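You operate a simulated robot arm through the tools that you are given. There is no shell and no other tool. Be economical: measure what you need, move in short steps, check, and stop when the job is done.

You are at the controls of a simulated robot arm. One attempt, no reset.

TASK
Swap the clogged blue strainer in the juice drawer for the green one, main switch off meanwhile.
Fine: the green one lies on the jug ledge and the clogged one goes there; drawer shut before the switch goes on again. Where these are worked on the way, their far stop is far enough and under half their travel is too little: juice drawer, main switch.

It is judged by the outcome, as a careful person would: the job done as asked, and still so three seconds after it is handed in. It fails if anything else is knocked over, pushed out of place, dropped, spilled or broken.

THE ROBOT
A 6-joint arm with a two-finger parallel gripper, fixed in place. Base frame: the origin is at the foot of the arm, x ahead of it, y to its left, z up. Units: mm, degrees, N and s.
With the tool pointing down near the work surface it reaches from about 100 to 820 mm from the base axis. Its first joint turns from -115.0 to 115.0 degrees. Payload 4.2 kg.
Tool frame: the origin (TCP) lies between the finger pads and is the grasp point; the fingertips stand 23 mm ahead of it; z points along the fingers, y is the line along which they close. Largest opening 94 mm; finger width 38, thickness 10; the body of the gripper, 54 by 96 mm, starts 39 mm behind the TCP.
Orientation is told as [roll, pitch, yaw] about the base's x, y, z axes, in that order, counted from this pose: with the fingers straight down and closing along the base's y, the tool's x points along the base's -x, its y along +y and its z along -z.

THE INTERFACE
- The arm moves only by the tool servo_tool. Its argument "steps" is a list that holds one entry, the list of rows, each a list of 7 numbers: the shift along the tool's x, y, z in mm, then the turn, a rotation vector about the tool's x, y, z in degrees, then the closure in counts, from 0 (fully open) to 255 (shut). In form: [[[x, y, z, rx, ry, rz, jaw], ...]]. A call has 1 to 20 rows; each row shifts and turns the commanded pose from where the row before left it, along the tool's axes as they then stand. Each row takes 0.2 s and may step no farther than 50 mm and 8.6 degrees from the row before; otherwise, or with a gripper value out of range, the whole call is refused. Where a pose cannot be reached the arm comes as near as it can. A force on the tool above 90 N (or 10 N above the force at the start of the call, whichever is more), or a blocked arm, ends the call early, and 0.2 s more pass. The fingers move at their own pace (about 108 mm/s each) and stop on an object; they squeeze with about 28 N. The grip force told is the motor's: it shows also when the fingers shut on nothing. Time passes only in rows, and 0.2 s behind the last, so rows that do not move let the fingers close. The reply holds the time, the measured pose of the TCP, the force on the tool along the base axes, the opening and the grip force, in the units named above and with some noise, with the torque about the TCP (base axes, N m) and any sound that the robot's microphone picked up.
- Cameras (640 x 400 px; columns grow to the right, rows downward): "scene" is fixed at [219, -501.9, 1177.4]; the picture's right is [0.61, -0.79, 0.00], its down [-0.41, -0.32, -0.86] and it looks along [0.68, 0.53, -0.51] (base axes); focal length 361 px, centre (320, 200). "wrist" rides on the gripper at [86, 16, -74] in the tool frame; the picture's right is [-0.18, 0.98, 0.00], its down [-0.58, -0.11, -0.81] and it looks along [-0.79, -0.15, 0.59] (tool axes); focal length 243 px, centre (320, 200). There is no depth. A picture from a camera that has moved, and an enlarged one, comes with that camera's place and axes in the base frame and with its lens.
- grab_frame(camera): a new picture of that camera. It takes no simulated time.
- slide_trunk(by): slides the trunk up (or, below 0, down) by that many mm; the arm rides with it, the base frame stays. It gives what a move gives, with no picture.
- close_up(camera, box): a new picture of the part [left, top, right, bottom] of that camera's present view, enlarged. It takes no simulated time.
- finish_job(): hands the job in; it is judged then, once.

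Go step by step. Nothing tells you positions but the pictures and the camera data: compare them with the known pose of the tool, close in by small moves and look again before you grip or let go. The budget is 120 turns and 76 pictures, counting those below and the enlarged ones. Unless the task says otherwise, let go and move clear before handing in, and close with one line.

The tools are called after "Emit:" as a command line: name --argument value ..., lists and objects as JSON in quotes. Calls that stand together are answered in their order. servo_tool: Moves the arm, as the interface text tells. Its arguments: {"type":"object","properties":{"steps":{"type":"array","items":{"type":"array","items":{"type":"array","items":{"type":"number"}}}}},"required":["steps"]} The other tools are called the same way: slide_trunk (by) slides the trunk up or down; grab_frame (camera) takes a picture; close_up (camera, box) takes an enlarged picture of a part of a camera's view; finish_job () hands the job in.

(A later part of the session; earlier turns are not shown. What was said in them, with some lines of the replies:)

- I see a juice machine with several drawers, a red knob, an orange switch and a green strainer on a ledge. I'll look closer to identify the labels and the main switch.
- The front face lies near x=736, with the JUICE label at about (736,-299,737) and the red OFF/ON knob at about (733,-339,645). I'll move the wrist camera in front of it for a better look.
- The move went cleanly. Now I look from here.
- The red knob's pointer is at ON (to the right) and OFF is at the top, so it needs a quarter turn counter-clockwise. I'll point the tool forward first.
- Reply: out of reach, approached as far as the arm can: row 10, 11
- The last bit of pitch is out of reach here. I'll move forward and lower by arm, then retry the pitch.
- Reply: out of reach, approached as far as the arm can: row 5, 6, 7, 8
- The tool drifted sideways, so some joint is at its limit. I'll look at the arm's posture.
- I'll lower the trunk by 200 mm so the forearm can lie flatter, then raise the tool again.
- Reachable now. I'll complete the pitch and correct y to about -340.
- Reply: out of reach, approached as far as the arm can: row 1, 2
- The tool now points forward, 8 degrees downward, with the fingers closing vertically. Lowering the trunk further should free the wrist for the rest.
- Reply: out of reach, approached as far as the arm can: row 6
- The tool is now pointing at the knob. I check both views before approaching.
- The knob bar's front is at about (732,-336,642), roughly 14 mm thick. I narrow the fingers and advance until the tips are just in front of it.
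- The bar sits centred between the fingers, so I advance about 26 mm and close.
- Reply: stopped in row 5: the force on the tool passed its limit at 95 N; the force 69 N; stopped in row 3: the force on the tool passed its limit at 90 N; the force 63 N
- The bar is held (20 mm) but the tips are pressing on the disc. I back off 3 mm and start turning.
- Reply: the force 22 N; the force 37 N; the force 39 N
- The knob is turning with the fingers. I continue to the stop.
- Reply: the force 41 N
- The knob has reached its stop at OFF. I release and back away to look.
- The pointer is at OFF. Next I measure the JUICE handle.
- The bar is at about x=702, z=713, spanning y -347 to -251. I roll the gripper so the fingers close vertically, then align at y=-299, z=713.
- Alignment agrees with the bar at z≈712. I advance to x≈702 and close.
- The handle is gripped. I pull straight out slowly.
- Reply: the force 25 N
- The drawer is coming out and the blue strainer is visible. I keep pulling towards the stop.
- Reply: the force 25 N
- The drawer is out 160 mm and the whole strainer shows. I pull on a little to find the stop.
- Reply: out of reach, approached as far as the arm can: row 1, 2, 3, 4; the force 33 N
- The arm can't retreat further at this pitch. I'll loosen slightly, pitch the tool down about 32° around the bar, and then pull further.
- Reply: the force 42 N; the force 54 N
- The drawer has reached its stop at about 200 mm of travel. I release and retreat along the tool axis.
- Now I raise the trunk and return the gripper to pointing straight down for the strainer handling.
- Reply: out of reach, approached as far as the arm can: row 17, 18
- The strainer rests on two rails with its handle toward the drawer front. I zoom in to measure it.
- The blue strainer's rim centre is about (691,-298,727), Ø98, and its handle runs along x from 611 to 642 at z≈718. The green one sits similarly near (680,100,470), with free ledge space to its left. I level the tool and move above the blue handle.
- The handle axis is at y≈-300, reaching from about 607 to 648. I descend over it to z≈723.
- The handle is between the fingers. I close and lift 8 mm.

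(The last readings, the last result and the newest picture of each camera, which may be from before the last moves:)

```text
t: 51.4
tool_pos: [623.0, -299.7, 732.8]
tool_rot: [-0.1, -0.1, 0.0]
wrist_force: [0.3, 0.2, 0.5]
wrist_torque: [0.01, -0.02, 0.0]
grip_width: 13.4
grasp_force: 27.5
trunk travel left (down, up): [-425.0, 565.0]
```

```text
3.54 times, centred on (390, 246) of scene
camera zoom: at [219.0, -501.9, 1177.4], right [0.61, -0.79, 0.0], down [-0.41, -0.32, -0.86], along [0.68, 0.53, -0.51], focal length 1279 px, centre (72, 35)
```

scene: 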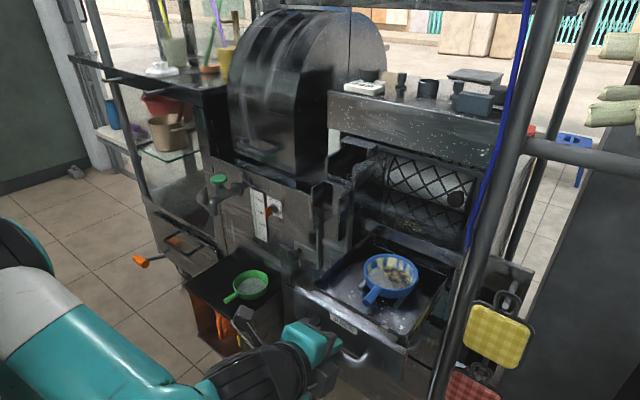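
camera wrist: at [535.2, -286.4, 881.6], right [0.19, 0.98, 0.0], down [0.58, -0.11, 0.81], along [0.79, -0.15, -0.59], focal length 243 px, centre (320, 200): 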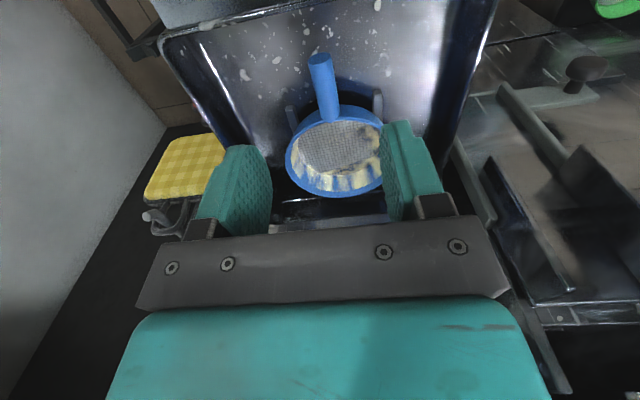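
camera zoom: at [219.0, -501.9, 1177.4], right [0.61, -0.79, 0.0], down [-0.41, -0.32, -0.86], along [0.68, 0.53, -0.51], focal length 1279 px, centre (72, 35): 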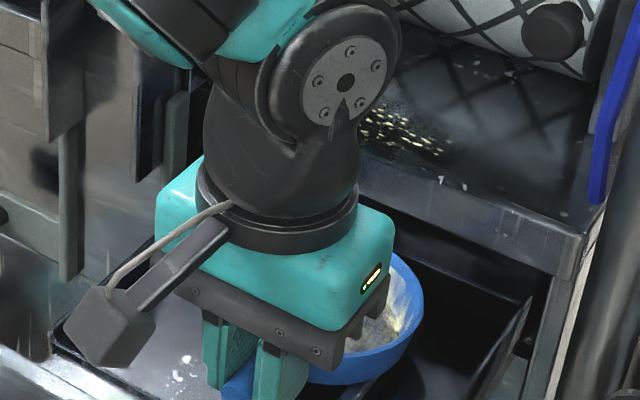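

It seems to be lifting. I move it 35 mm toward me, clear of the tray lip, then straight up.

Emit:
servo_tool --steps '[[[10, 0, 0, 0, 0, 0, 255], [12, 0, 0, 0, 0, 0, 255], [12, 0, 0, 0, 0, 0, 255], [0, 0, -15, 0, 0, 0, 255], [0, 0, -20, 0, 0, 0, 255], [0, 0, -20, 0, 0, 0, 255], [0, 0, -20, 0, 0, 0, 255], [0, 0, -20, 0, 0, 0, 255], [0, 0, 0, 0, 0, 0, 255]]]'

Emit:
grab_frame --camera "scene"

Emit:
grab_frame --camera "wrist"

```text
t: 53.4
tool_pos: [590.8, -298.5, 828.2]
tool_rot: [-0.1, -0.1, -0.1]
wrist_force: [0.6, -0.6, 0.2]
wrist_torque: [0.01, 0.03, -0.02]
grip_width: 13.8
grasp_force: 27.9
trunk travel left (down, up): [-425.0, 565.0]
```

```text
38 pictures are left
```

scene: 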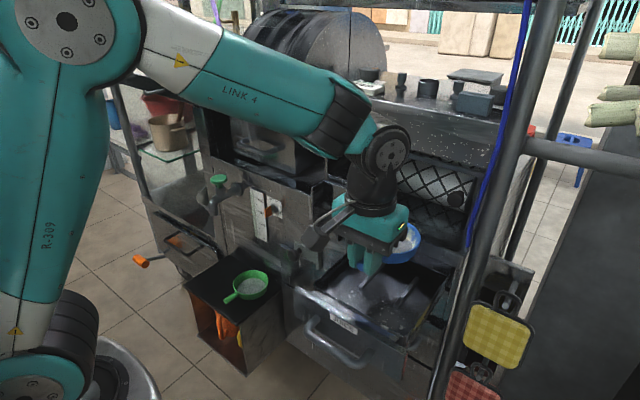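

```text
37 pictures are left
camera wrist: at [504.7, -281.9, 904.2], right [0.19, 0.98, 0.0], down [0.58, -0.11, 0.81], along [0.79, -0.15, -0.59], focal length 243 px, centre (320, 200)
```

wrist: 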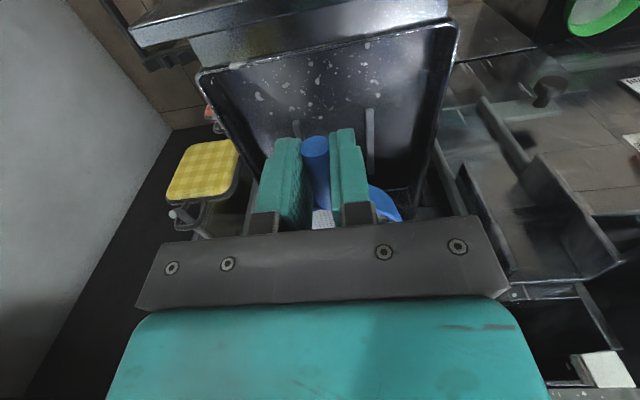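

The blue strainer is held level. I draw back from the face, then traverse toward the ledge's free side at height.

Emit:
servo_tool --steps '[[[22, 0, 0, 0, 0, 0, 255], [25, 0, 0, 0, 0, 0, 255], [25, 0, 0, 0, 0, 0, 255], [25, 0, 0, 0, 0, 0, 255], [8, 25, 0, 0, 0, 0, 255], [0, 35, 0, 0, 0, 0, 255], [0, 35, 0, 0, 0, 0, 255], [0, 35, 0, 0, 0, 0, 255], [0, 35, 0, 0, 0, 0, 255], [0, 35, 0, 0, 0, 0, 255], [0, 35, 0, 0, 0, 0, 255], [0, 35, 0, 0, 0, 0, 255], [0, 35, 0, 0, 0, 0, 255], [0, 35, 0, 0, 0, 0, 255], [0, 35, 0, 0, 0, 0, 255], [0, 35, 0, 0, 0, 0, 255], [0, 35, 0, 0, 0, 0, 255], [0, 35, 0, 0, 0, 0, 255], [0, 25, 0, 0, 0, 0, 255], [0, 0, 0, 0, 0, 0, 255]]]'

Emit:
grab_frame --camera "wrist"

Emit:
grab_frame --camera "scene"

```text
t: 57.6
tool_pos: [485.2, 207.3, 826.1]
tool_rot: [0.0, -0.1, -0.1]
wrist_force: [0.2, -1.2, 0.0]
wrist_torque: [0.01, 0.02, -0.02]
grip_width: 13.8
grasp_force: 28.2
trunk travel left (down, up): [-425.0, 565.0]
```

```text
36 pictures are left
camera wrist: at [399.3, 223.3, 901.6], right [0.19, 0.98, 0.0], down [0.58, -0.11, 0.81], along [0.79, -0.15, -0.59], focal length 243 px, centre (320, 200)
```

wrist: 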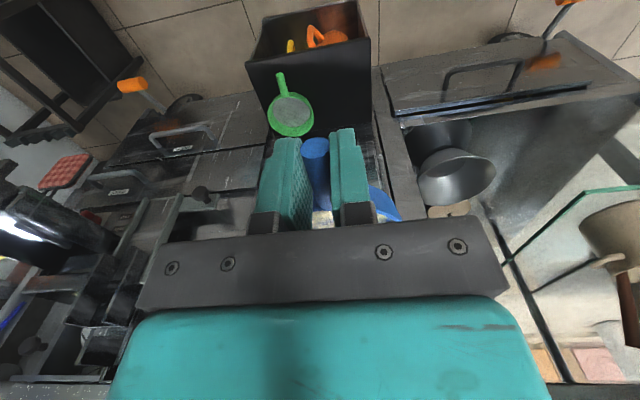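

```text
35 pictures are left
```

scene: 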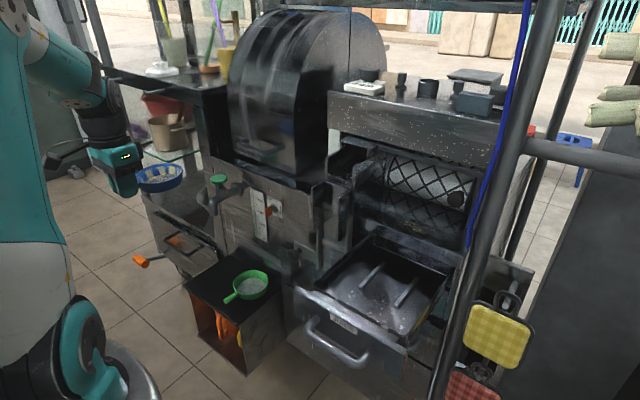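

Ledge is x≥580, y 54–275, and the green rim centre is (688,106,≈463) with its handle along -x. I check how far the fingertips reach below the held strainer's base.

Emit:
close_up --camera "scene" --box '[80, 130, 240, 230]'

```text
4.00 times, centred on (160, 180) of scene
camera zoom: at [219.0, -501.9, 1177.4], right [0.61, -0.79, 0.0], down [-0.41, -0.32, -0.86], along [0.68, 0.53, -0.51], focal length 1445 px, centre (960, 280)
```

zoom: 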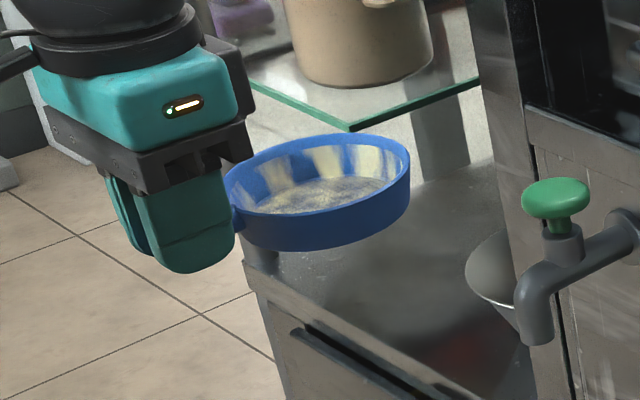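

Fingertips are about level with the cup's base, so placing works with gentle descent. I lower in front of the ledge to z≈530, then look.

Emit:
servo_tool --steps '[[[0, 0.8, 30, 0, 0, 0, 255], [0, 0.8, 30, 0, 0, 0, 255], [0, 0.8, 30, 0, 0, 0, 255], [0, 0.8, 30, 0, 0, 0, 255], [0, 0.8, 30, 0, 0, 0, 255], [0, 0.8, 30, 0, 0, 0, 255], [0, 0.8, 30, 0, 0, 0, 255], [0, 0.8, 30, 0, 0, 0, 255], [0, 0.8, 30, 0, 0, 0, 255], [0, 0.8, 25, 0, 0, 0, 255], [-15, 0, 0, 0, 0, 0, 255], [-20, 0, 0, 0, 0, 0, 255], [-20, 0, 0, 0, 0, 0, 255], [-20, 0, 0, 0, 0, 0, 255], [-20, 0, 0, 0, 0, 0, 255], [0, 0, 0, 0, 0, 0, 255]]]'

Emit:
grab_frame --camera "wrist"

Emit:
grab_frame --camera "scene"

```text
t: 61.0
tool_pos: [580.7, 213.8, 531.8]
tool_rot: [-0.2, -0.1, -0.1]
wrist_force: [0.4, 0.0, -1.0]
wrist_torque: [-0.01, 0.01, 0.02]
grip_width: 13.8
grasp_force: 27.6
trunk travel left (down, up): [-425.0, 565.0]
```

```text
33 pictures are left
camera wrist: at [494.6, 231.2, 606.4], right [0.19, 0.98, 0.0], down [0.58, -0.11, 0.81], along [0.79, -0.15, -0.59], focal length 243 px, centre (320, 200)
```

wrist: 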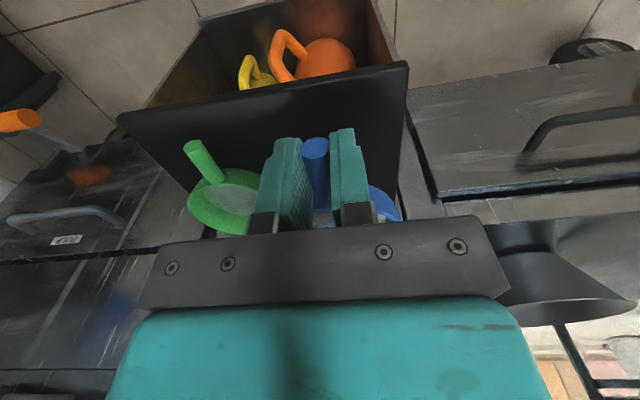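

```text
32 pictures are left
```

scene: 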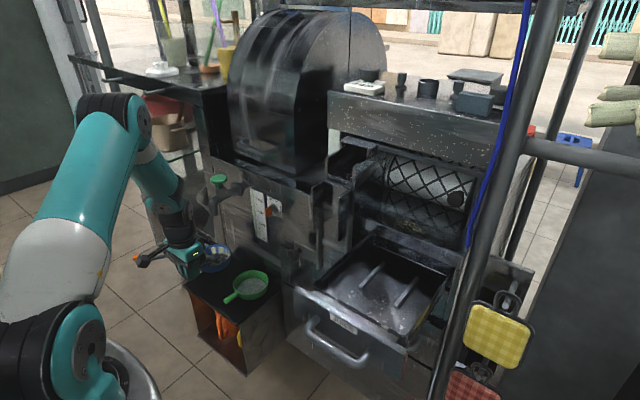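

Position over the free part of the ledge is good. I lower gently toward it.

Emit:
servo_tool --steps '[[[0, 0, 20, 0, 0, 0, 255], [0, 0, 20, 0, 0, 0, 255], [0, 0, 15, 0, 0, 0, 255], [0, 0, 6, 0, 0, 0, 255], [0, 0, 0, 0, 0, 0, 255]]]'

Emit:
servo_tool --steps '[[[0, 0, 3, 0, 0, 0, 255], [0, 0, 2, 0, 0, 0, 255], [0, 0, 0, 0, 0, 0, 255]]]'

Emit:
close_up --camera "scene" --box '[160, 220, 300, 308]'

```text
t: 62.2
tool_pos: [582.1, 212.2, 470.1]
tool_rot: [-0.1, -0.1, -0.1]
wrist_force: [0.1, -0.4, -0.2]
wrist_torque: [0.0, 0.03, -0.02]
grip_width: 13.7
grasp_force: 28.2
trunk travel left (down, up): [-425.0, 565.0]
```

```text
t: 63.0
tool_pos: [582.4, 212.4, 466.6]
tool_rot: [-0.1, -0.2, -0.1]
wrist_force: [-5.4, -1.1, 21.8]
wrist_torque: [0.01, -0.72, -0.03]
grip_width: 13.8
grasp_force: 28.4
trunk travel left (down, up): [-425.0, 565.0]
```

```text
4.55 times, centred on (230, 264) of scene
camera zoom: at [219.0, -501.9, 1177.4], right [0.61, -0.79, 0.0], down [-0.41, -0.32, -0.86], along [0.68, 0.53, -0.51], focal length 1642 px, centre (729, -91)
```

zoom: 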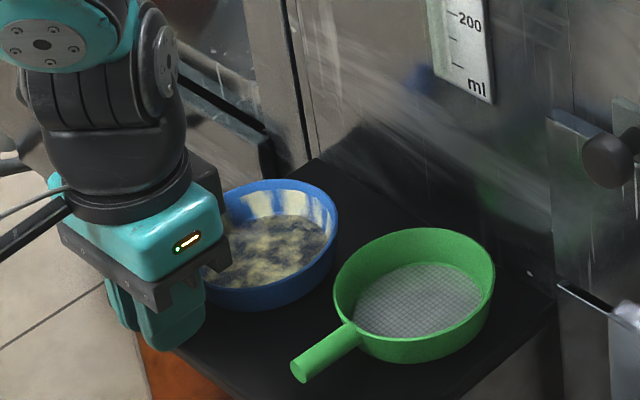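

The cup's base has touched the ledge at z≈467. I open the fingers and rise.

Emit:
servo_tool --steps '[[[0, 0, -0.5, 0, 0, 0, 220], [0, 0, 0, 0, 0, 0, 160], [0, 0, 0, 0, 0, 0, 130], [0, 0, 0, 0, 0, 0, 130], [0, 0, -20, 0, 0, 0, 130], [0, 0, -30, 0, 0, 0, 130], [0, 0, -30, 0, 0, 0, 130]]]'

Emit:
grab_frame --camera "wrist"

Emit:
close_up --camera "scene" --box '[160, 220, 300, 308]'

```text
t: 64.6
tool_pos: [580.2, 214.0, 547.0]
tool_rot: [-0.1, 0.0, -0.1]
wrist_force: [0.4, -0.4, -0.5]
wrist_torque: [0.0, 0.0, -0.01]
grip_width: 46.0
grasp_force: 0.1
trunk travel left (down, up): [-425.0, 565.0]
```

```text
30 pictures are left
camera wrist: at [495.6, 231.3, 622.8], right [0.19, 0.98, 0.0], down [0.58, -0.11, 0.81], along [0.79, -0.15, -0.59], focal length 243 px, centre (320, 200)
```

wrist: 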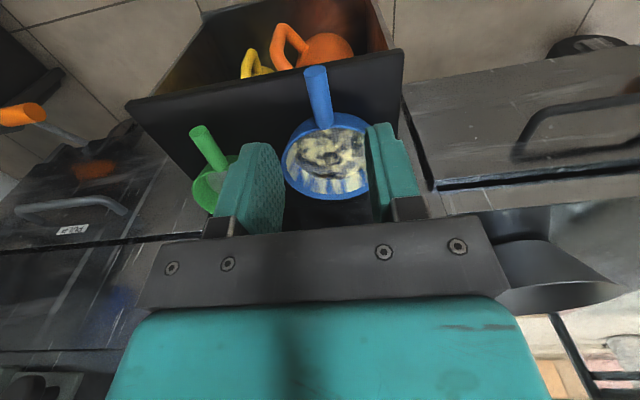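

```text
4.55 times, centred on (230, 264) of scene
camera zoom: at [219.0, -501.9, 1177.4], right [0.61, -0.79, 0.0], down [-0.41, -0.32, -0.86], along [0.68, 0.53, -0.51], focal length 1642 px, centre (729, -91)
```

zoom: 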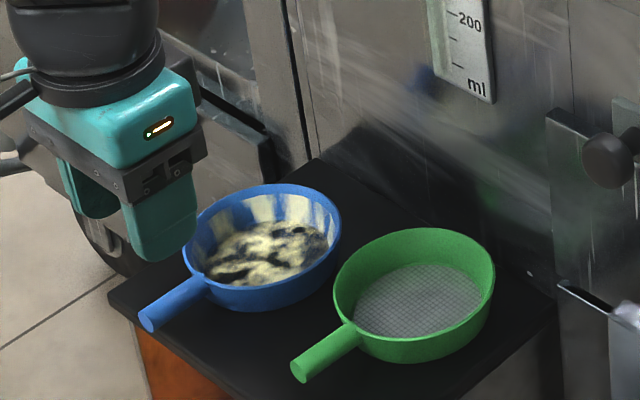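

Blue is on the ledge, standing flat. Now I move above the green handle.

Emit:
servo_tool --steps '[[[0, -25, 0, 0, 0, 0, 120], [0, -30, 0, 0, 0, 0, 120], [0, -30, 0, 0, 0, 0, 120], [-18, -20, 0, 0, 0, 0, 120], [-20, 0, 0, 0, 0, 0, 120], [0, 0, 0, 0, 0, 0, 120]]]'

Emit:
grab_frame --camera "wrist"

```text
t: 66.0
tool_pos: [620.1, 107.4, 546.2]
tool_rot: [-0.1, -0.1, -0.1]
wrist_force: [0.0, -1.3, -0.6]
wrist_torque: [-0.02, -0.02, 0.0]
grip_width: 49.6
grasp_force: 0.1
trunk travel left (down, up): [-425.0, 565.0]
```

```text
28 pictures are left
camera wrist: at [533.2, 124.6, 622.1], right [0.19, 0.98, 0.0], down [0.58, -0.11, 0.81], along [0.79, -0.15, -0.59], focal length 243 px, centre (320, 200)
```

wrist: 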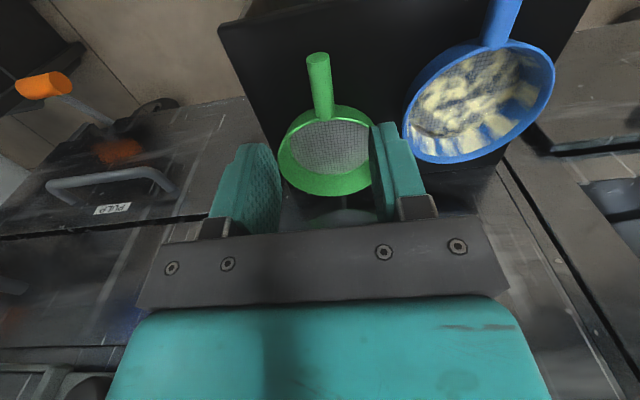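

Handle runs x 600–638 at y≈109.5. I align and descend to z≈468.

Emit:
servo_tool --steps '[[[4, 2, 20, 0, 0, 2, 120], [0, 0, 20, 0, 0, 0, 120], [0, 0, 20, 0, 0, 0, 120], [0, 0, 12, 0, 0, 0, 120], [0, 0, 6, 0, 0, 0, 120], [0, 0, 0, 0, 0, 0, 120]]]'

Emit:
grab_frame --camera "wrist"

Emit:
close_up --camera "scene" --box '[160, 220, 300, 308]'

```text
t: 67.4
tool_pos: [616.8, 110.2, 468.6]
tool_rot: [-0.1, 0.0, -2.0]
wrist_force: [0.4, 0.5, -0.2]
wrist_torque: [0.01, 0.03, 0.02]
grip_width: 50.0
grasp_force: 0.2
trunk travel left (down, up): [-425.0, 565.0]
```

```text
27 pictures are left
camera wrist: at [530.7, 130.1, 543.5], right [0.22, 0.98, 0.0], down [0.58, -0.13, 0.81], along [0.79, -0.18, -0.59], focal length 243 px, centre (320, 200)
```

wrist: 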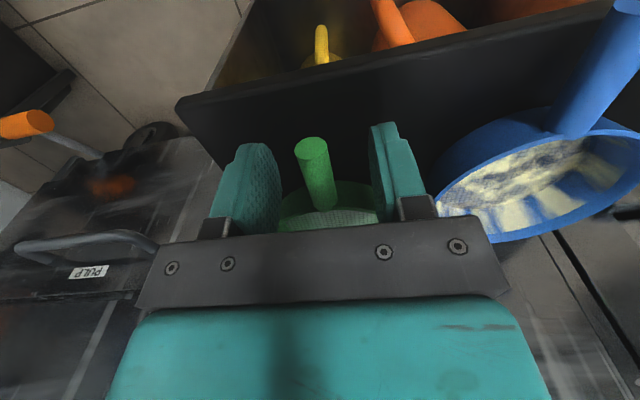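

```text
4.55 times, centred on (230, 264) of scene
camera zoom: at [219.0, -501.9, 1177.4], right [0.61, -0.79, 0.0], down [-0.41, -0.32, -0.86], along [0.68, 0.53, -0.51], focal length 1642 px, centre (729, -91)
```

zoom: 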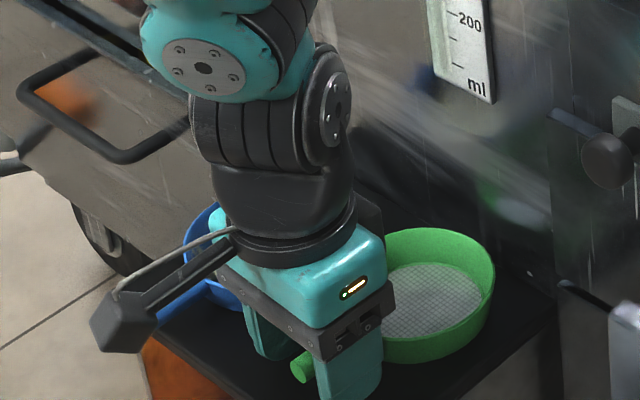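

Green handle is between the fingers and clear of the blue one. I close, lift a little, then check.

Emit:
servo_tool --steps '[[[0, 0, 0, 0, 0, 0, 255], [0, 0, 0, 0, 0, 0, 255], [0, 0, 0, 0, 0, 0, 255], [0, 0, -4, 0, 0, 0, 255], [0, 0, -10, 0, 0, 0, 255], [0, 0, -15, 0, 0, 0, 255], [0, 0, -15, 0, 0, 0, 255], [0, 0, 0, 0, 0, 0, 255]]]'

Emit:
close_up --camera "scene" --box '[160, 220, 300, 308]'

```text
t: 69.2
tool_pos: [614.5, 110.5, 512.9]
tool_rot: [-0.2, 0.0, -2.1]
wrist_force: [0.8, -0.5, -0.2]
wrist_torque: [0.01, 0.02, -0.02]
grip_width: 13.7
grasp_force: 28.3
trunk travel left (down, up): [-425.0, 565.0]
```

```text
4.55 times, centred on (230, 264) of scene
camera zoom: at [219.0, -501.9, 1177.4], right [0.61, -0.79, 0.0], down [-0.41, -0.32, -0.86], along [0.68, 0.53, -0.51], focal length 1642 px, centre (729, -91)
```

zoom: 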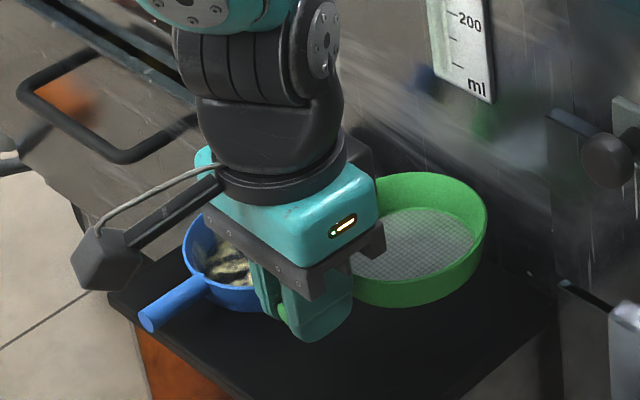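

Green is lifted. I retreat from the face, rise, straighten the yaw, and traverse back toward the drawer.

Emit:
servo_tool --steps '[[[25, 0, -5, 0, 0, 0, 255], [30, 0, -10, 0, 0, 0, 255], [30, 0, -20, 0, 0, 0, 255], [30, 0, -30, 0, 0, 0, 255], [15, 0, -35, 0, 0, 0, 255], [0, 0, -35, 0, 0, -2, 255], [0, 0, -35, 0, 0, 0, 255], [0, 0, -35, 0, 0, 0, 255], [0, 0, -35, 0, 0, 0, 255], [0, 0, -35, 0, 0, 0, 255], [0, 0, -35, 0, 0, 0, 255], [0, 0, -8, 0, 0, 0, 255], [0, 0, 0, 0, 0, 0, 255]]]'

Emit:
servo_tool --steps '[[[0, -25, 0, 0, 0, 0, 255], [0, -35, 0, 0, 0, 0, 255], [0, -35, 0, 0, 0, 0, 255], [0, -35, 0, 0, 0, 0, 255], [0, -35, 0, 0, 0, 0, 255], [0, -35, 0, 0, 0, 0, 255], [0, -35, 0, 0, 0, 0, 255], [0, -35, 0, 0, 0, 0, 255], [0, -35, 0, 0, 0, 0, 255], [0, -35, 0, 0, 0, 0, 255], [0, -35, 0, 0, 0, 0, 255], [0, -35, 0, 0, 0, 0, 255], [0, 0, 0, 0, 0, 0, 255]]]'

```text
t: 72.0
tool_pos: [485.7, 115.9, 831.5]
tool_rot: [-0.3, -0.1, -0.1]
wrist_force: [0.5, -0.3, -0.1]
wrist_torque: [0.02, 0.04, 0.01]
grip_width: 13.8
grasp_force: 28.3
trunk travel left (down, up): [-425.0, 565.0]
```

```text
t: 74.8
tool_pos: [484.1, -294.3, 828.3]
tool_rot: [-0.1, -0.1, -0.1]
wrist_force: [0.6, -0.8, -0.6]
wrist_torque: [-0.03, 0.01, -0.01]
grip_width: 13.9
grasp_force: 27.8
trunk travel left (down, up): [-425.0, 565.0]
```

Emit:
servo_tool --steps '[[[-26, -1.3, 0, 0, 0, 0, 255], [-27, -1.3, 0, 0, 0, 0, 255], [-27, -1.3, 0, 0, 0, 0, 255], [-26, -1.3, 0, 0, 0, 0, 255], [0, 0, 0, 0, 0, 0, 255]]]'

Emit:
grab_frame --camera "wrist"

Emit:
close_up --camera "scene" --box '[290, 180, 490, 305]'

```text
t: 76.0
tool_pos: [591.5, -299.4, 832.8]
tool_rot: [-0.2, -0.1, -0.1]
wrist_force: [-0.5, 0.0, 0.4]
wrist_torque: [0.0, 0.06, 0.01]
grip_width: 13.4
grasp_force: 28.7
trunk travel left (down, up): [-425.0, 565.0]
```

```text
24 pictures are left
camera wrist: at [505.6, -282.8, 908.3], right [0.19, 0.98, 0.0], down [0.58, -0.11, 0.81], along [0.79, -0.15, -0.59], focal length 243 px, centre (320, 200)
```

wrist: 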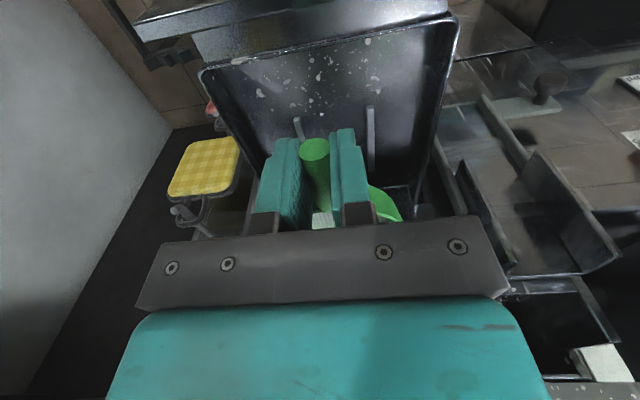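

```text
3.20 times, centred on (390, 242) of scene
camera zoom: at [219.0, -501.9, 1177.4], right [0.61, -0.79, 0.0], down [-0.41, -0.32, -0.86], along [0.68, 0.53, -0.51], focal length 1156 px, centre (96, 64)
```

zoom: 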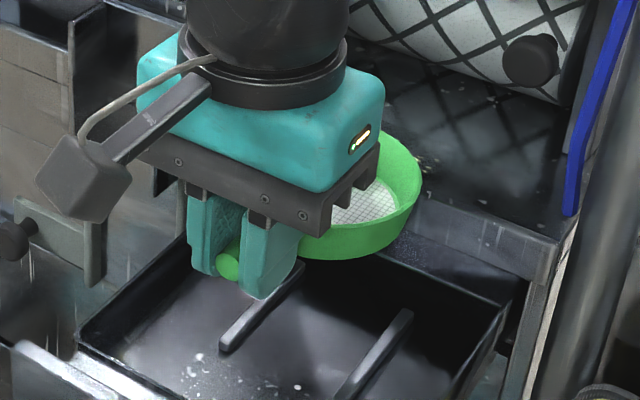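

The drawer is unchanged and the strainer is over the rails. I descend, then slide forward and lower it onto the rails.

Emit:
servo_tool --steps '[[[0, 0, 20, 0, 0, 0, 255], [0, 0, 20, 0, 0, 0, 255], [0, 0, 20, 0, 0, 0, 255], [0, 0, 20, 0, 0, 0, 255], [0, 0, 18, 0, 0, 0, 255], [0, 0, 0, 0, 0, 0, 255], [-11, 0, 0, 0, 0, 0, 255], [-11, 0, 0, 0, 0, 0, 255], [-10, 0, 0, 0, 0, 0, 255], [0, 0, 0, 0, 0, 0, 255]]]'

Emit:
close_up --camera "scene" --box '[290, 180, 490, 305]'

```text
t: 78.2
tool_pos: [622.8, -300.1, 733.8]
tool_rot: [-0.1, -0.1, -0.1]
wrist_force: [-0.1, -0.2, 0.3]
wrist_torque: [0.01, -0.01, 0.0]
grip_width: 13.6
grasp_force: 27.8
trunk travel left (down, up): [-425.0, 565.0]
```

```text
3.20 times, centred on (390, 242) of scene
camera zoom: at [219.0, -501.9, 1177.4], right [0.61, -0.79, 0.0], down [-0.41, -0.32, -0.86], along [0.68, 0.53, -0.51], focal length 1156 px, centre (96, 64)
```

zoom: 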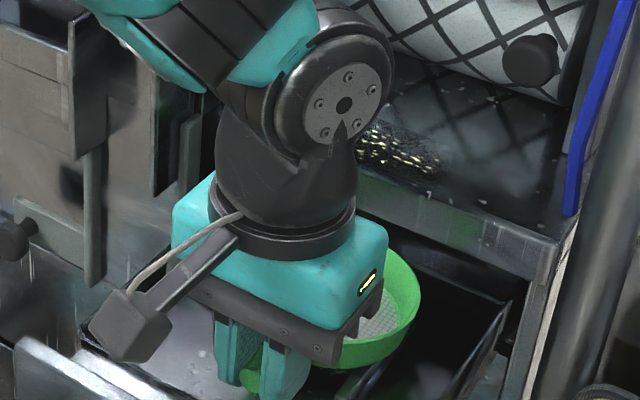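

Emit:
servo_tool --steps '[[[0, 0, 5, 0, 0, 0, 255], [0, 0, 3, 0, 0, 0, 255], [0, 0, 2, 0, 0, 0, 255], [0, 0, 0, 0, 0, 0, 255]]]'

```text
t: 79.2
tool_pos: [623.7, -299.3, 725.5]
tool_rot: [-0.2, -0.1, 0.0]
wrist_force: [-0.2, -2.6, 16.0]
wrist_torque: [-0.03, -0.82, -0.08]
grip_width: 13.9
grasp_force: 28.2
trunk travel left (down, up): [-425.0, 565.0]
```

It touched the rails as expected. I release and rise to inspect.

Emit:
servo_tool --steps '[[[0, 0, 0, 0, 0, 0, 220], [0, 0, 0, 0, 0, 0, 150], [0, 0, 0, 0, 0, 0, 110], [0, 0, 0, 0, 0, 0, 110], [0, 0, -20, 0, 0, 0, 110], [0, 0, -30, 0, 0, 0, 110], [0, 0, -30, 0, 0, 0, 110], [20, 0, -20, 0, 0, 0, 110], [40, 0, 0, 0, 0, 0, 110], [40, 0, 0, 0, 0, 0, 110]]]'

Emit:
close_up --camera "scene" --box '[280, 210, 480, 335]'

Emit:
grab_frame --camera "wrist"

```text
t: 81.4
tool_pos: [522.7, -299.8, 822.9]
tool_rot: [-0.1, -0.1, -0.1]
wrist_force: [0.3, 0.1, -0.6]
wrist_torque: [-0.06, 0.0, -0.03]
grip_width: 53.4
grasp_force: 0.1
trunk travel left (down, up): [-425.0, 565.0]
```

```text
3.20 times, centred on (380, 272) of scene
camera zoom: at [219.0, -501.9, 1177.4], right [0.61, -0.79, 0.0], down [-0.41, -0.32, -0.86], along [0.68, 0.53, -0.51], focal length 1156 px, centre (128, -32)
```

zoom: 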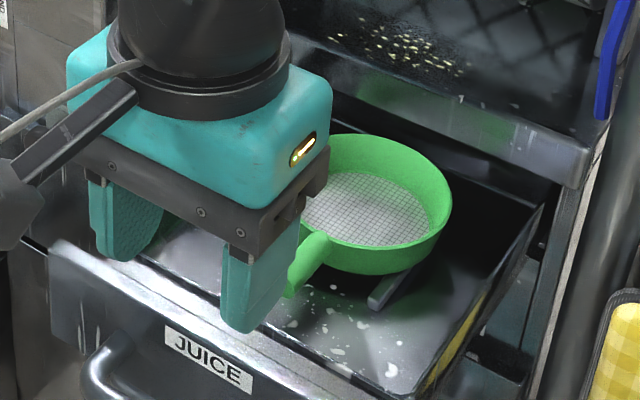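

```text
20 pictures are left
camera wrist: at [437.2, -282.4, 898.0], right [0.19, 0.98, 0.0], down [0.58, -0.11, 0.81], along [0.79, -0.15, -0.59], focal length 243 px, centre (320, 200)
```

wrist: 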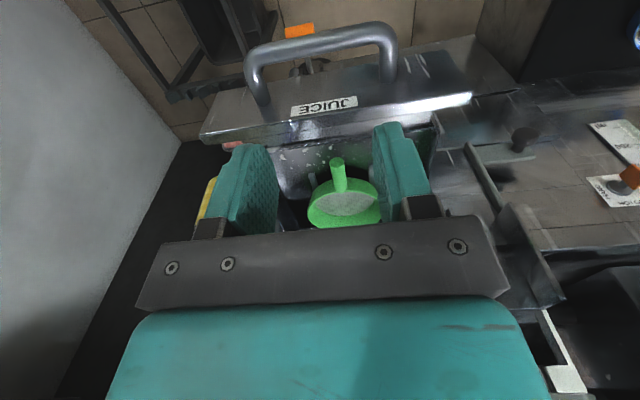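

Green sits on the rails with its handle to the front. Next I shut the gripper, go in front of the drawer's handle bar and push the drawer closed.

Emit:
servo_tool --steps '[[[25, 0, 0, 0, 0, 0, 255], [30, 0, 0, 0, 0, 0, 255], [25, 0, 0, 0, 0, 0, 255], [0, 0, 0, 0, 0, 0, 255], [0, 0, 30, 0, 0, 0, 255], [0, 0, 30, 0, 0, 0, 255], [0, 0, 30, 0, 0, 0, 255], [0, 0, 20, 0, 0, 0, 255], [0, 0, 0, 0, 0, 0, 255]]]'

Emit:
grab_frame --camera "wrist"

Emit:
grab_frame --camera "scene"

```text
t: 83.4
tool_pos: [442.0, -300.8, 713.2]
tool_rot: [-0.1, -0.1, -0.1]
wrist_force: [-1.0, 0.3, 0.4]
wrist_torque: [-0.02, 0.01, 0.01]
grip_width: 0.1
grasp_force: 27.8
trunk travel left (down, up): [-425.0, 565.0]
```

```text
19 pictures are left
camera wrist: at [356.2, -283.8, 788.7], right [0.19, 0.98, 0.0], down [0.58, -0.11, 0.81], along [0.79, -0.15, -0.59], focal length 243 px, centre (320, 200)
```

wrist: 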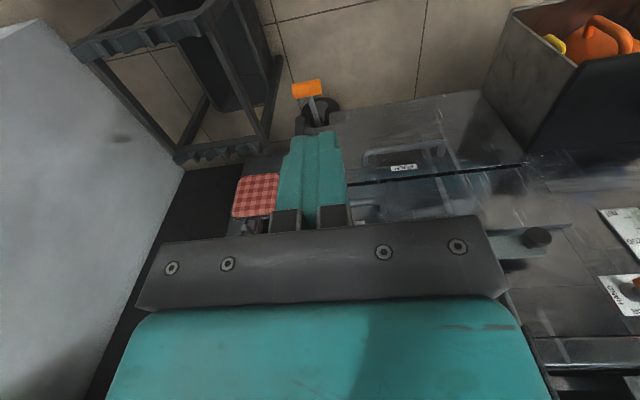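

```text
18 pictures are left
```

scene: 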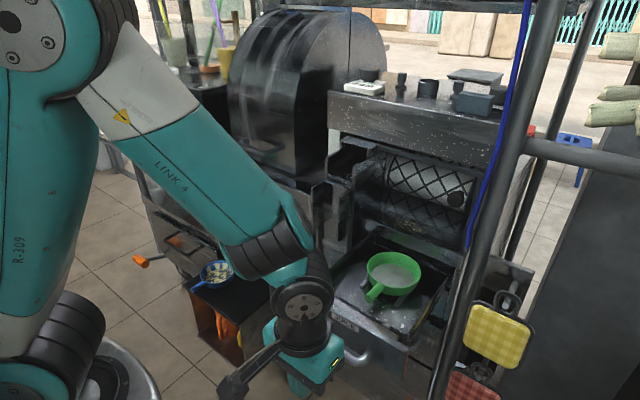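

I push slowly forward against the bar.

Emit:
servo_tool --steps '[[[-8, 0, 0, 0, 0, 0, 255], [-8, 0, 0, 0, 0, 0, 255], [-8, 0, 0, 0, 0, 0, 255], [-8, 0, 0, 0, 0, 0, 255], [-12, 0, 0, 0, 0, 0, 255], [-12, 0, 0, 0, 0, 0, 255], [-12, 0, 0, 0, 0, 0, 255], [-12, 0, 0, 0, 0, 0, 255]]]'

Emit:
close_up --camera "scene" --box '[280, 200, 480, 325]'

```text
t: 85.2
tool_pos: [522.5, -300.7, 713.1]
tool_rot: [-0.1, -0.1, -0.1]
wrist_force: [-0.9, 0.0, -1.0]
wrist_torque: [-0.05, 0.01, 0.0]
grip_width: 0.2
grasp_force: 27.9
trunk travel left (down, up): [-425.0, 565.0]
```

```text
3.20 times, centred on (380, 262) of scene
camera zoom: at [219.0, -501.9, 1177.4], right [0.61, -0.79, 0.0], down [-0.41, -0.32, -0.86], along [0.68, 0.53, -0.51], focal length 1156 px, centre (128, 0)
```

zoom: 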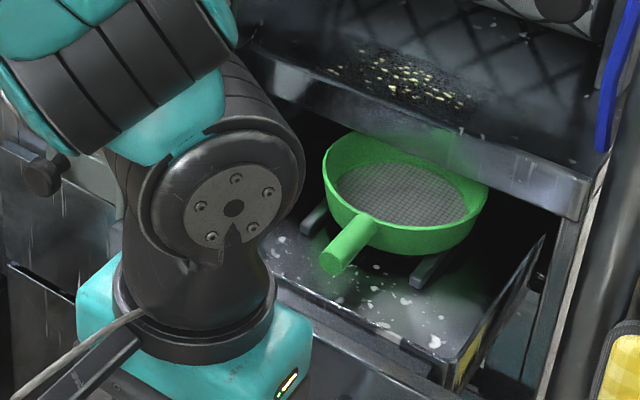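

The drawer is closing and the strainer rides along under the lip. I continue.

Emit:
servo_tool --steps '[[[-8, 0, 0, 0, 0, 0, 255], [-12, 0, 0, 0, 0, 0, 255], [-12, 0, 0, 0, 0, 0, 255], [-12, 0, 0, 0, 0, 0, 255], [-12, 0, 0, 0, 0, 0, 255], [-12, 0, 0, 0, 0, 0, 255], [-12, 0, 0, 0, 0, 0, 255], [-12, 0, 0, 0, 0, 0, 255], [-12, 0, 0, 0, 0, 0, 255], [-12, 0, 0, 0, 0, 0, 255], [-10, 0, 0, 0, 0, 0, 255], [-8, 0, 0, 0, 0, 0, 255]]]'

Emit:
servo_tool --steps '[[[-6, 0, 0, 0, 0, 0, 255], [-5, 0, 0, 0, 0, 0, 255], [-5, 0, 0, 0, 0, 0, 255], [-4, 0, 0, 0, 0, 0, 255], [0, 0, 0, 0, 0, 0, 255]]]'

Emit:
grab_frame --camera "scene"

```text
t: 87.8
tool_pos: [656.4, -300.3, 713.2]
tool_rot: [-0.1, 0.0, -0.1]
wrist_force: [0.4, 0.1, 0.6]
wrist_torque: [0.0, -0.01, -0.01]
grip_width: 0.0
grasp_force: 28.0
trunk travel left (down, up): [-425.0, 565.0]
```

```text
t: 89.0
tool_pos: [677.5, -299.8, 713.5]
tool_rot: [-0.1, -0.1, -0.1]
wrist_force: [-4.1, -0.8, 0.4]
wrist_torque: [0.03, -0.02, 0.06]
grip_width: 0.0
grasp_force: 28.0
trunk travel left (down, up): [-425.0, 565.0]
```

```text
16 pictures are left
```

scene: 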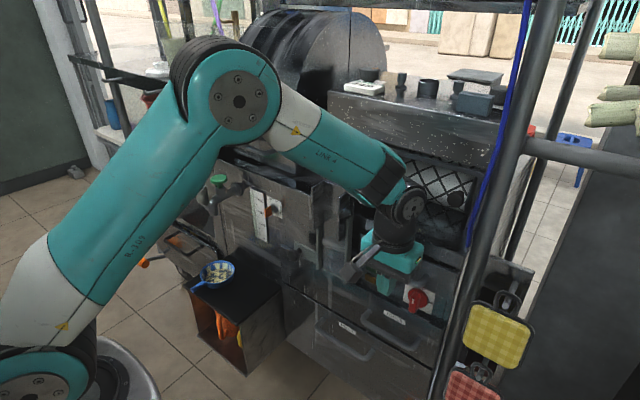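

It is nearly shut. I push a few more millimetres to confirm the stop, then back off.

Emit:
servo_tool --steps '[[[-2, 0, 0, 0, 0, 0, 255], [-2, 0, 0, 0, 0, 0, 255], [0, 0, 0, 0, 0, 0, 255]]]'

```text
t: 89.8
tool_pos: [675.4, -299.9, 713.9]
tool_rot: [0.0, 0.4, -0.3]
wrist_force: [-47.4, -4.4, 7.0]
wrist_torque: [0.0, -0.07, 0.3]
grip_width: 0.1
grasp_force: 28.3
trunk travel left (down, up): [-425.0, 565.0]
```

The drawer is firmly shut. I back away, lower the trunk again and set up for the knob.

Emit:
servo_tool --steps '[[[15, 0, 0, 0, 0, 0, 200], [25, 0, 0, 0, 0, 0, 133], [30, 0, 0, 0, 0, 0, 133], [30, 0, 0, 0, 0, 0, 133], [0, 0, 0, 0, 0, 0, 133]]]'

Emit:
slide_trunk --by -250

Emit:
servo_tool --steps '[[[0, -9, -30, 0, 0, 0, 133], [0, -9, -30, 0, 0, 0, 133], [0, -9, -30, 0, 0, 0, 133], [0, -9, -30, 0, 0, 0, 133], [0, 0, -30, 0, 0, 0, 133], [0, 0, -25, 0, 0, 0, 133], [0, 0, 0, 0, -8.2, 0, 133], [0, 0, 0, 0, -8.2, 0, 133], [0, 0, 0, 0, -8.2, 0, 133], [0, 0, 0, 0, -8.2, 0, 133], [0, 0, 0, 0, -8.2, 0, 133], [0, 0, 0, 0, -8.2, 0, 133], [0, 0, 0, 0, -8.2, 0, 133], [0, 0, 0, 0, -8.2, 0, 133], [0, 0, 0, 0, -8.2, 0, 133], [0, 0, 0, 0, -8.2, 0, 133], [0, 0, 0, 0, -8, 0, 133], [0, 0, 0, 0, 0, 0, 133]]]'

```text
t: 91.0
tool_pos: [580.6, -298.4, 713.0]
tool_rot: [0.0, -0.1, -0.2]
wrist_force: [-0.1, 0.1, 0.5]
wrist_torque: [-0.02, -0.01, 0.0]
grip_width: 45.0
grasp_force: 0.0
trunk travel left (down, up): [-425.0, 565.0]
```

```text
t: 93.6
tool_pos: [581.6, -298.2, 463.3]
tool_rot: [-0.1, -0.1, -0.2]
wrist_force: [-0.4, 0.4, 0.1]
wrist_torque: [0.02, 0.0, -0.01]
grip_width: 44.8
grasp_force: 0.0
trunk travel left (down, up): [-175.0, 815.0]
```

```text
t: 97.4
tool_pos: [587.6, -337.5, 646.2]
tool_rot: [-26.4, -89.7, 26.2]
wrist_force: [-0.3, -0.1, 0.1]
wrist_torque: [0.01, -0.01, 0.01]
grip_width: 44.9
grasp_force: 0.0
out of reach, approached as far as the arm can: row 17
trunk travel left (down, up): [-175.0, 815.0]
```

Emit:
grab_frame --camera "wrist"

Emit:
close_up --camera "scene" --box '[330, 220, 490, 320]'

```text
15 pictures are left
camera wrist: at [514.2, -320.9, 562.1], right [0.0, 0.98, 0.18], down [-0.8, -0.1, 0.59], along [0.59, -0.15, 0.79], focal length 243 px, centre (320, 200)
```

wrist: 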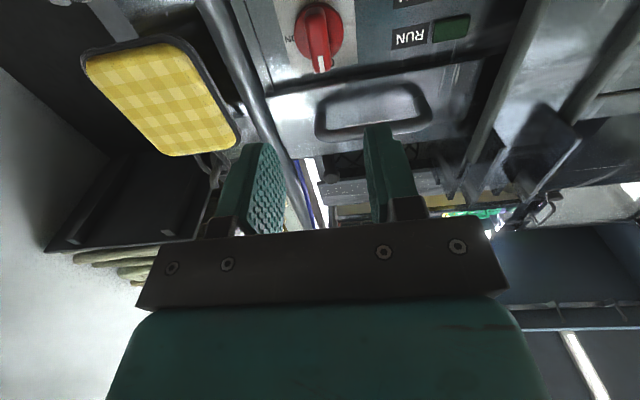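

```text
4.00 times, centred on (410, 270) of scene
camera zoom: at [219.0, -501.9, 1177.4], right [0.61, -0.79, 0.0], down [-0.41, -0.32, -0.86], along [0.68, 0.53, -0.51], focal length 1445 px, centre (-40, -80)
```

zoom: 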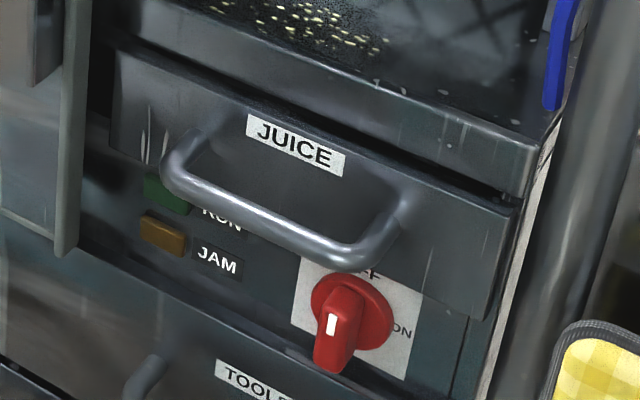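

The drawer is flush as at first and the knob is still at OFF. I approach it with the fingers either side of the vertical bar.

Emit:
servo_tool --steps '[[[6, 0, 15, 0, 0, 0, 133], [0, 0, 20, 0, 0, 0, 133], [0, 0, 20, 0, 0, 0, 133], [0, 0, 20, 0, 0, 0, 133], [0, 0, 20, 0, 0, 0, 133], [0, 0, 10, 0, 0, 0, 133], [0, 0, 0, 0, 0, 0, 133]]]'

Emit:
close_up --camera "wrist" --box '[200, 60, 440, 210]'

```text
t: 99.0
tool_pos: [692.9, -337.3, 641.5]
tool_rot: [-135.2, -89.8, 135.1]
wrist_force: [0.5, 1.0, -0.1]
wrist_torque: [-0.02, -0.01, 0.01]
grip_width: 44.9
grasp_force: 0.1
trunk travel left (down, up): [-175.0, 815.0]
```

```text
2.67 times, centred on (320, 135) of wrist
camera zoom: at [620.3, -320.6, 556.0], right [0.0, 0.98, 0.18], down [-0.81, -0.11, 0.58], along [0.59, -0.15, 0.79], focal length 647 px, centre (320, 373)
```

zoom: 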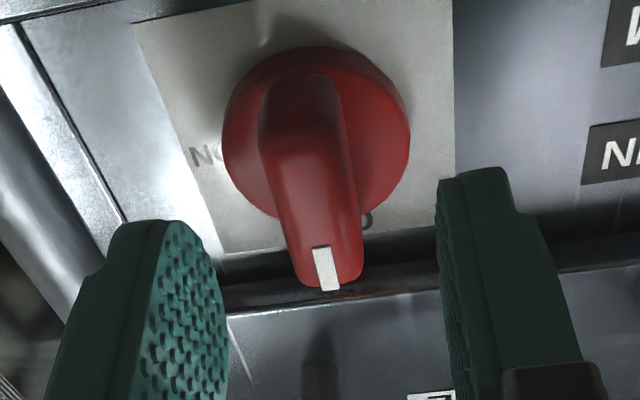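

Knob centre is about (-338, 639), so alignment is good. I advance to x≈716 and grip.

Emit:
servo_tool --steps '[[[2, -0.5, 7, 0, 0, 0, 133], [0, 0, 7, 0, 0, 0, 133], [0, 0, 7, 0, 0, 0, 133], [0, 0, 2, 0, 0, 0, 133], [0, 0, 0, 0, 0, 0, 200], [0, 0, 0, 0, 0, 0, 255], [0, 0, 0, 0, 0, 0, 255]]]'

```text
t: 100.6
tool_pos: [717.0, -338.9, 639.6]
tool_rot: [-129.8, -89.8, 129.6]
wrist_force: [8.4, -8.5, 2.5]
wrist_torque: [0.15, 0.54, 0.26]
grip_width: 15.8
grasp_force: 45.0
trunk travel left (down, up): [-175.0, 815.0]
```

The bar is gripped (15.8 mm). I turn it clockwise, back toward ON.

Emit:
servo_tool --steps '[[[0, 0, 0, 0, 0, 8, 255], [0, 0, 0, 0, 0, 8, 255], [0, 0, 0, 0, 0, 8, 255], [0, 0, 0, 0, 0, 8, 255], [0, 0, 0, 0, 0, 8, 255]]]'

```text
t: 101.8
tool_pos: [714.6, -337.1, 639.1]
tool_rot: [90.2, -50.0, -90.3]
wrist_force: [1.7, -7.7, 4.5]
wrist_torque: [0.05, 0.58, 0.47]
grip_width: 15.9
grasp_force: 44.7
trunk travel left (down, up): [-175.0, 815.0]
```

Emit:
servo_tool --steps '[[[0, 0, 0, 0, 0, 8, 255], [0, 0, 0, 0, 0, 8, 255], [0, 0, 0, 0, 0, 8, 255], [0, 0, 0, 0, 0, 8, 255], [0, 0, 0, 0, 0, 8, 255], [0, 0, 0, 0, 0, 8, 255], [0, 0, 0, 0, 0, 4, 255], [0, 0, 0, 0, 0, 0, 255]]]'

Emit:
close_up --camera "scene" --box '[330, 220, 490, 320]'

```text
t: 103.6
tool_pos: [716.3, -337.0, 640.0]
tool_rot: [90.2, 1.8, -90.1]
wrist_force: [1.6, 1.2, 14.6]
wrist_torque: [-1.71, 0.05, -0.3]
grip_width: 15.9
grasp_force: 44.7
trunk travel left (down, up): [-175.0, 815.0]
```

```text
4.00 times, centred on (410, 270) of scene
camera zoom: at [219.0, -501.9, 1177.4], right [0.61, -0.79, 0.0], down [-0.41, -0.32, -0.86], along [0.68, 0.53, -0.51], focal length 1445 px, centre (-40, -80)
```

zoom: 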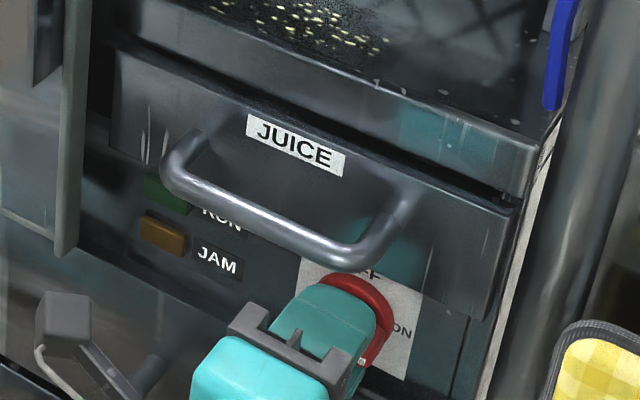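

The knob has reached its ON stop. I release, back off and verify.

Emit:
servo_tool --steps '[[[0, 0, 0, 0, 0, 0, 160], [0, 0, 0, 0, 0, 0, 140], [0, 0, -12, 0, 0, 0, 140], [0, 0, -20, 0, 0, 0, 140], [0, 0, -25, 0, 0, 0, 140], [0, 0, -25, 0, 0, 0, 140], [0, 0, -25, 0, 0, 0, 140], [0, 0, 0, 0, 0, 0, 140]]]'

Emit:
close_up --camera "scene" --box '[330, 220, 490, 320]'

Emit:
grab_frame --camera "scene"

Emit:
grab_frame --camera "wrist"

```text
t: 105.4
tool_pos: [608.2, -336.0, 637.0]
tool_rot: [90.1, 1.8, -90.1]
wrist_force: [0.0, 0.4, 0.7]
wrist_torque: [0.0, 0.01, -0.02]
grip_width: 42.5
grasp_force: 0.0
trunk travel left (down, up): [-175.0, 815.0]
```

```text
4.00 times, centred on (410, 270) of scene
camera zoom: at [219.0, -501.9, 1177.4], right [0.61, -0.79, 0.0], down [-0.41, -0.32, -0.86], along [0.68, 0.53, -0.51], focal length 1445 px, centre (-40, -80)
```

zoom: 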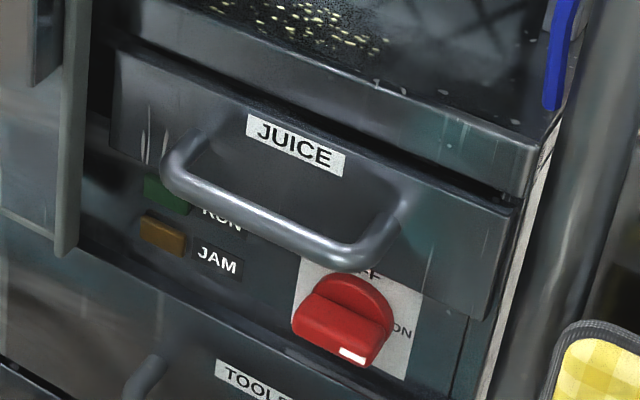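

```text
10 pictures are left
```

scene: 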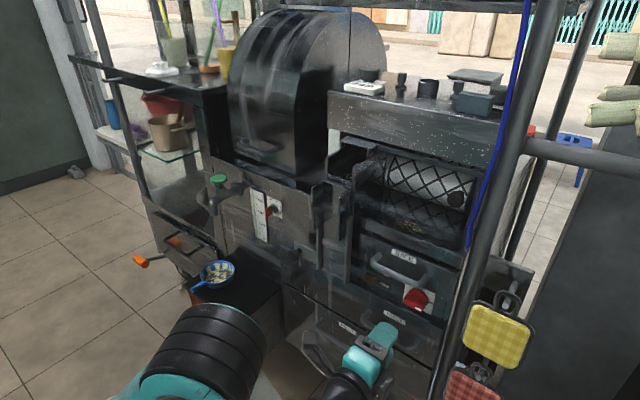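

```text
9 pictures are left
camera wrist: at [535.7, -249.7, 657.6], right [0.0, -0.22, 0.98], down [-0.81, -0.58, -0.13], along [0.59, -0.79, -0.17], focal length 243 px, centre (320, 200)
```

wrist: 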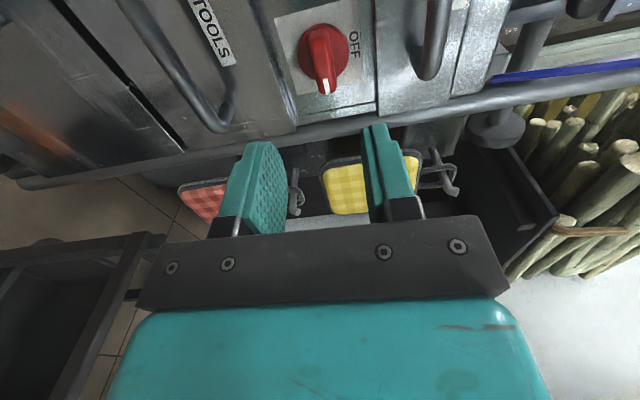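

The switch points to ON as at the start, the drawer is flush, the blue strainer stands on the jug ledge and the arm is clear. I hand in.

Emit:
finish_job

```text
The job is handed in.
```

The green strainer is in the shut juice drawer, the clogged blue one is on the jug ledge, and the main switch is back on after being off for the swap.
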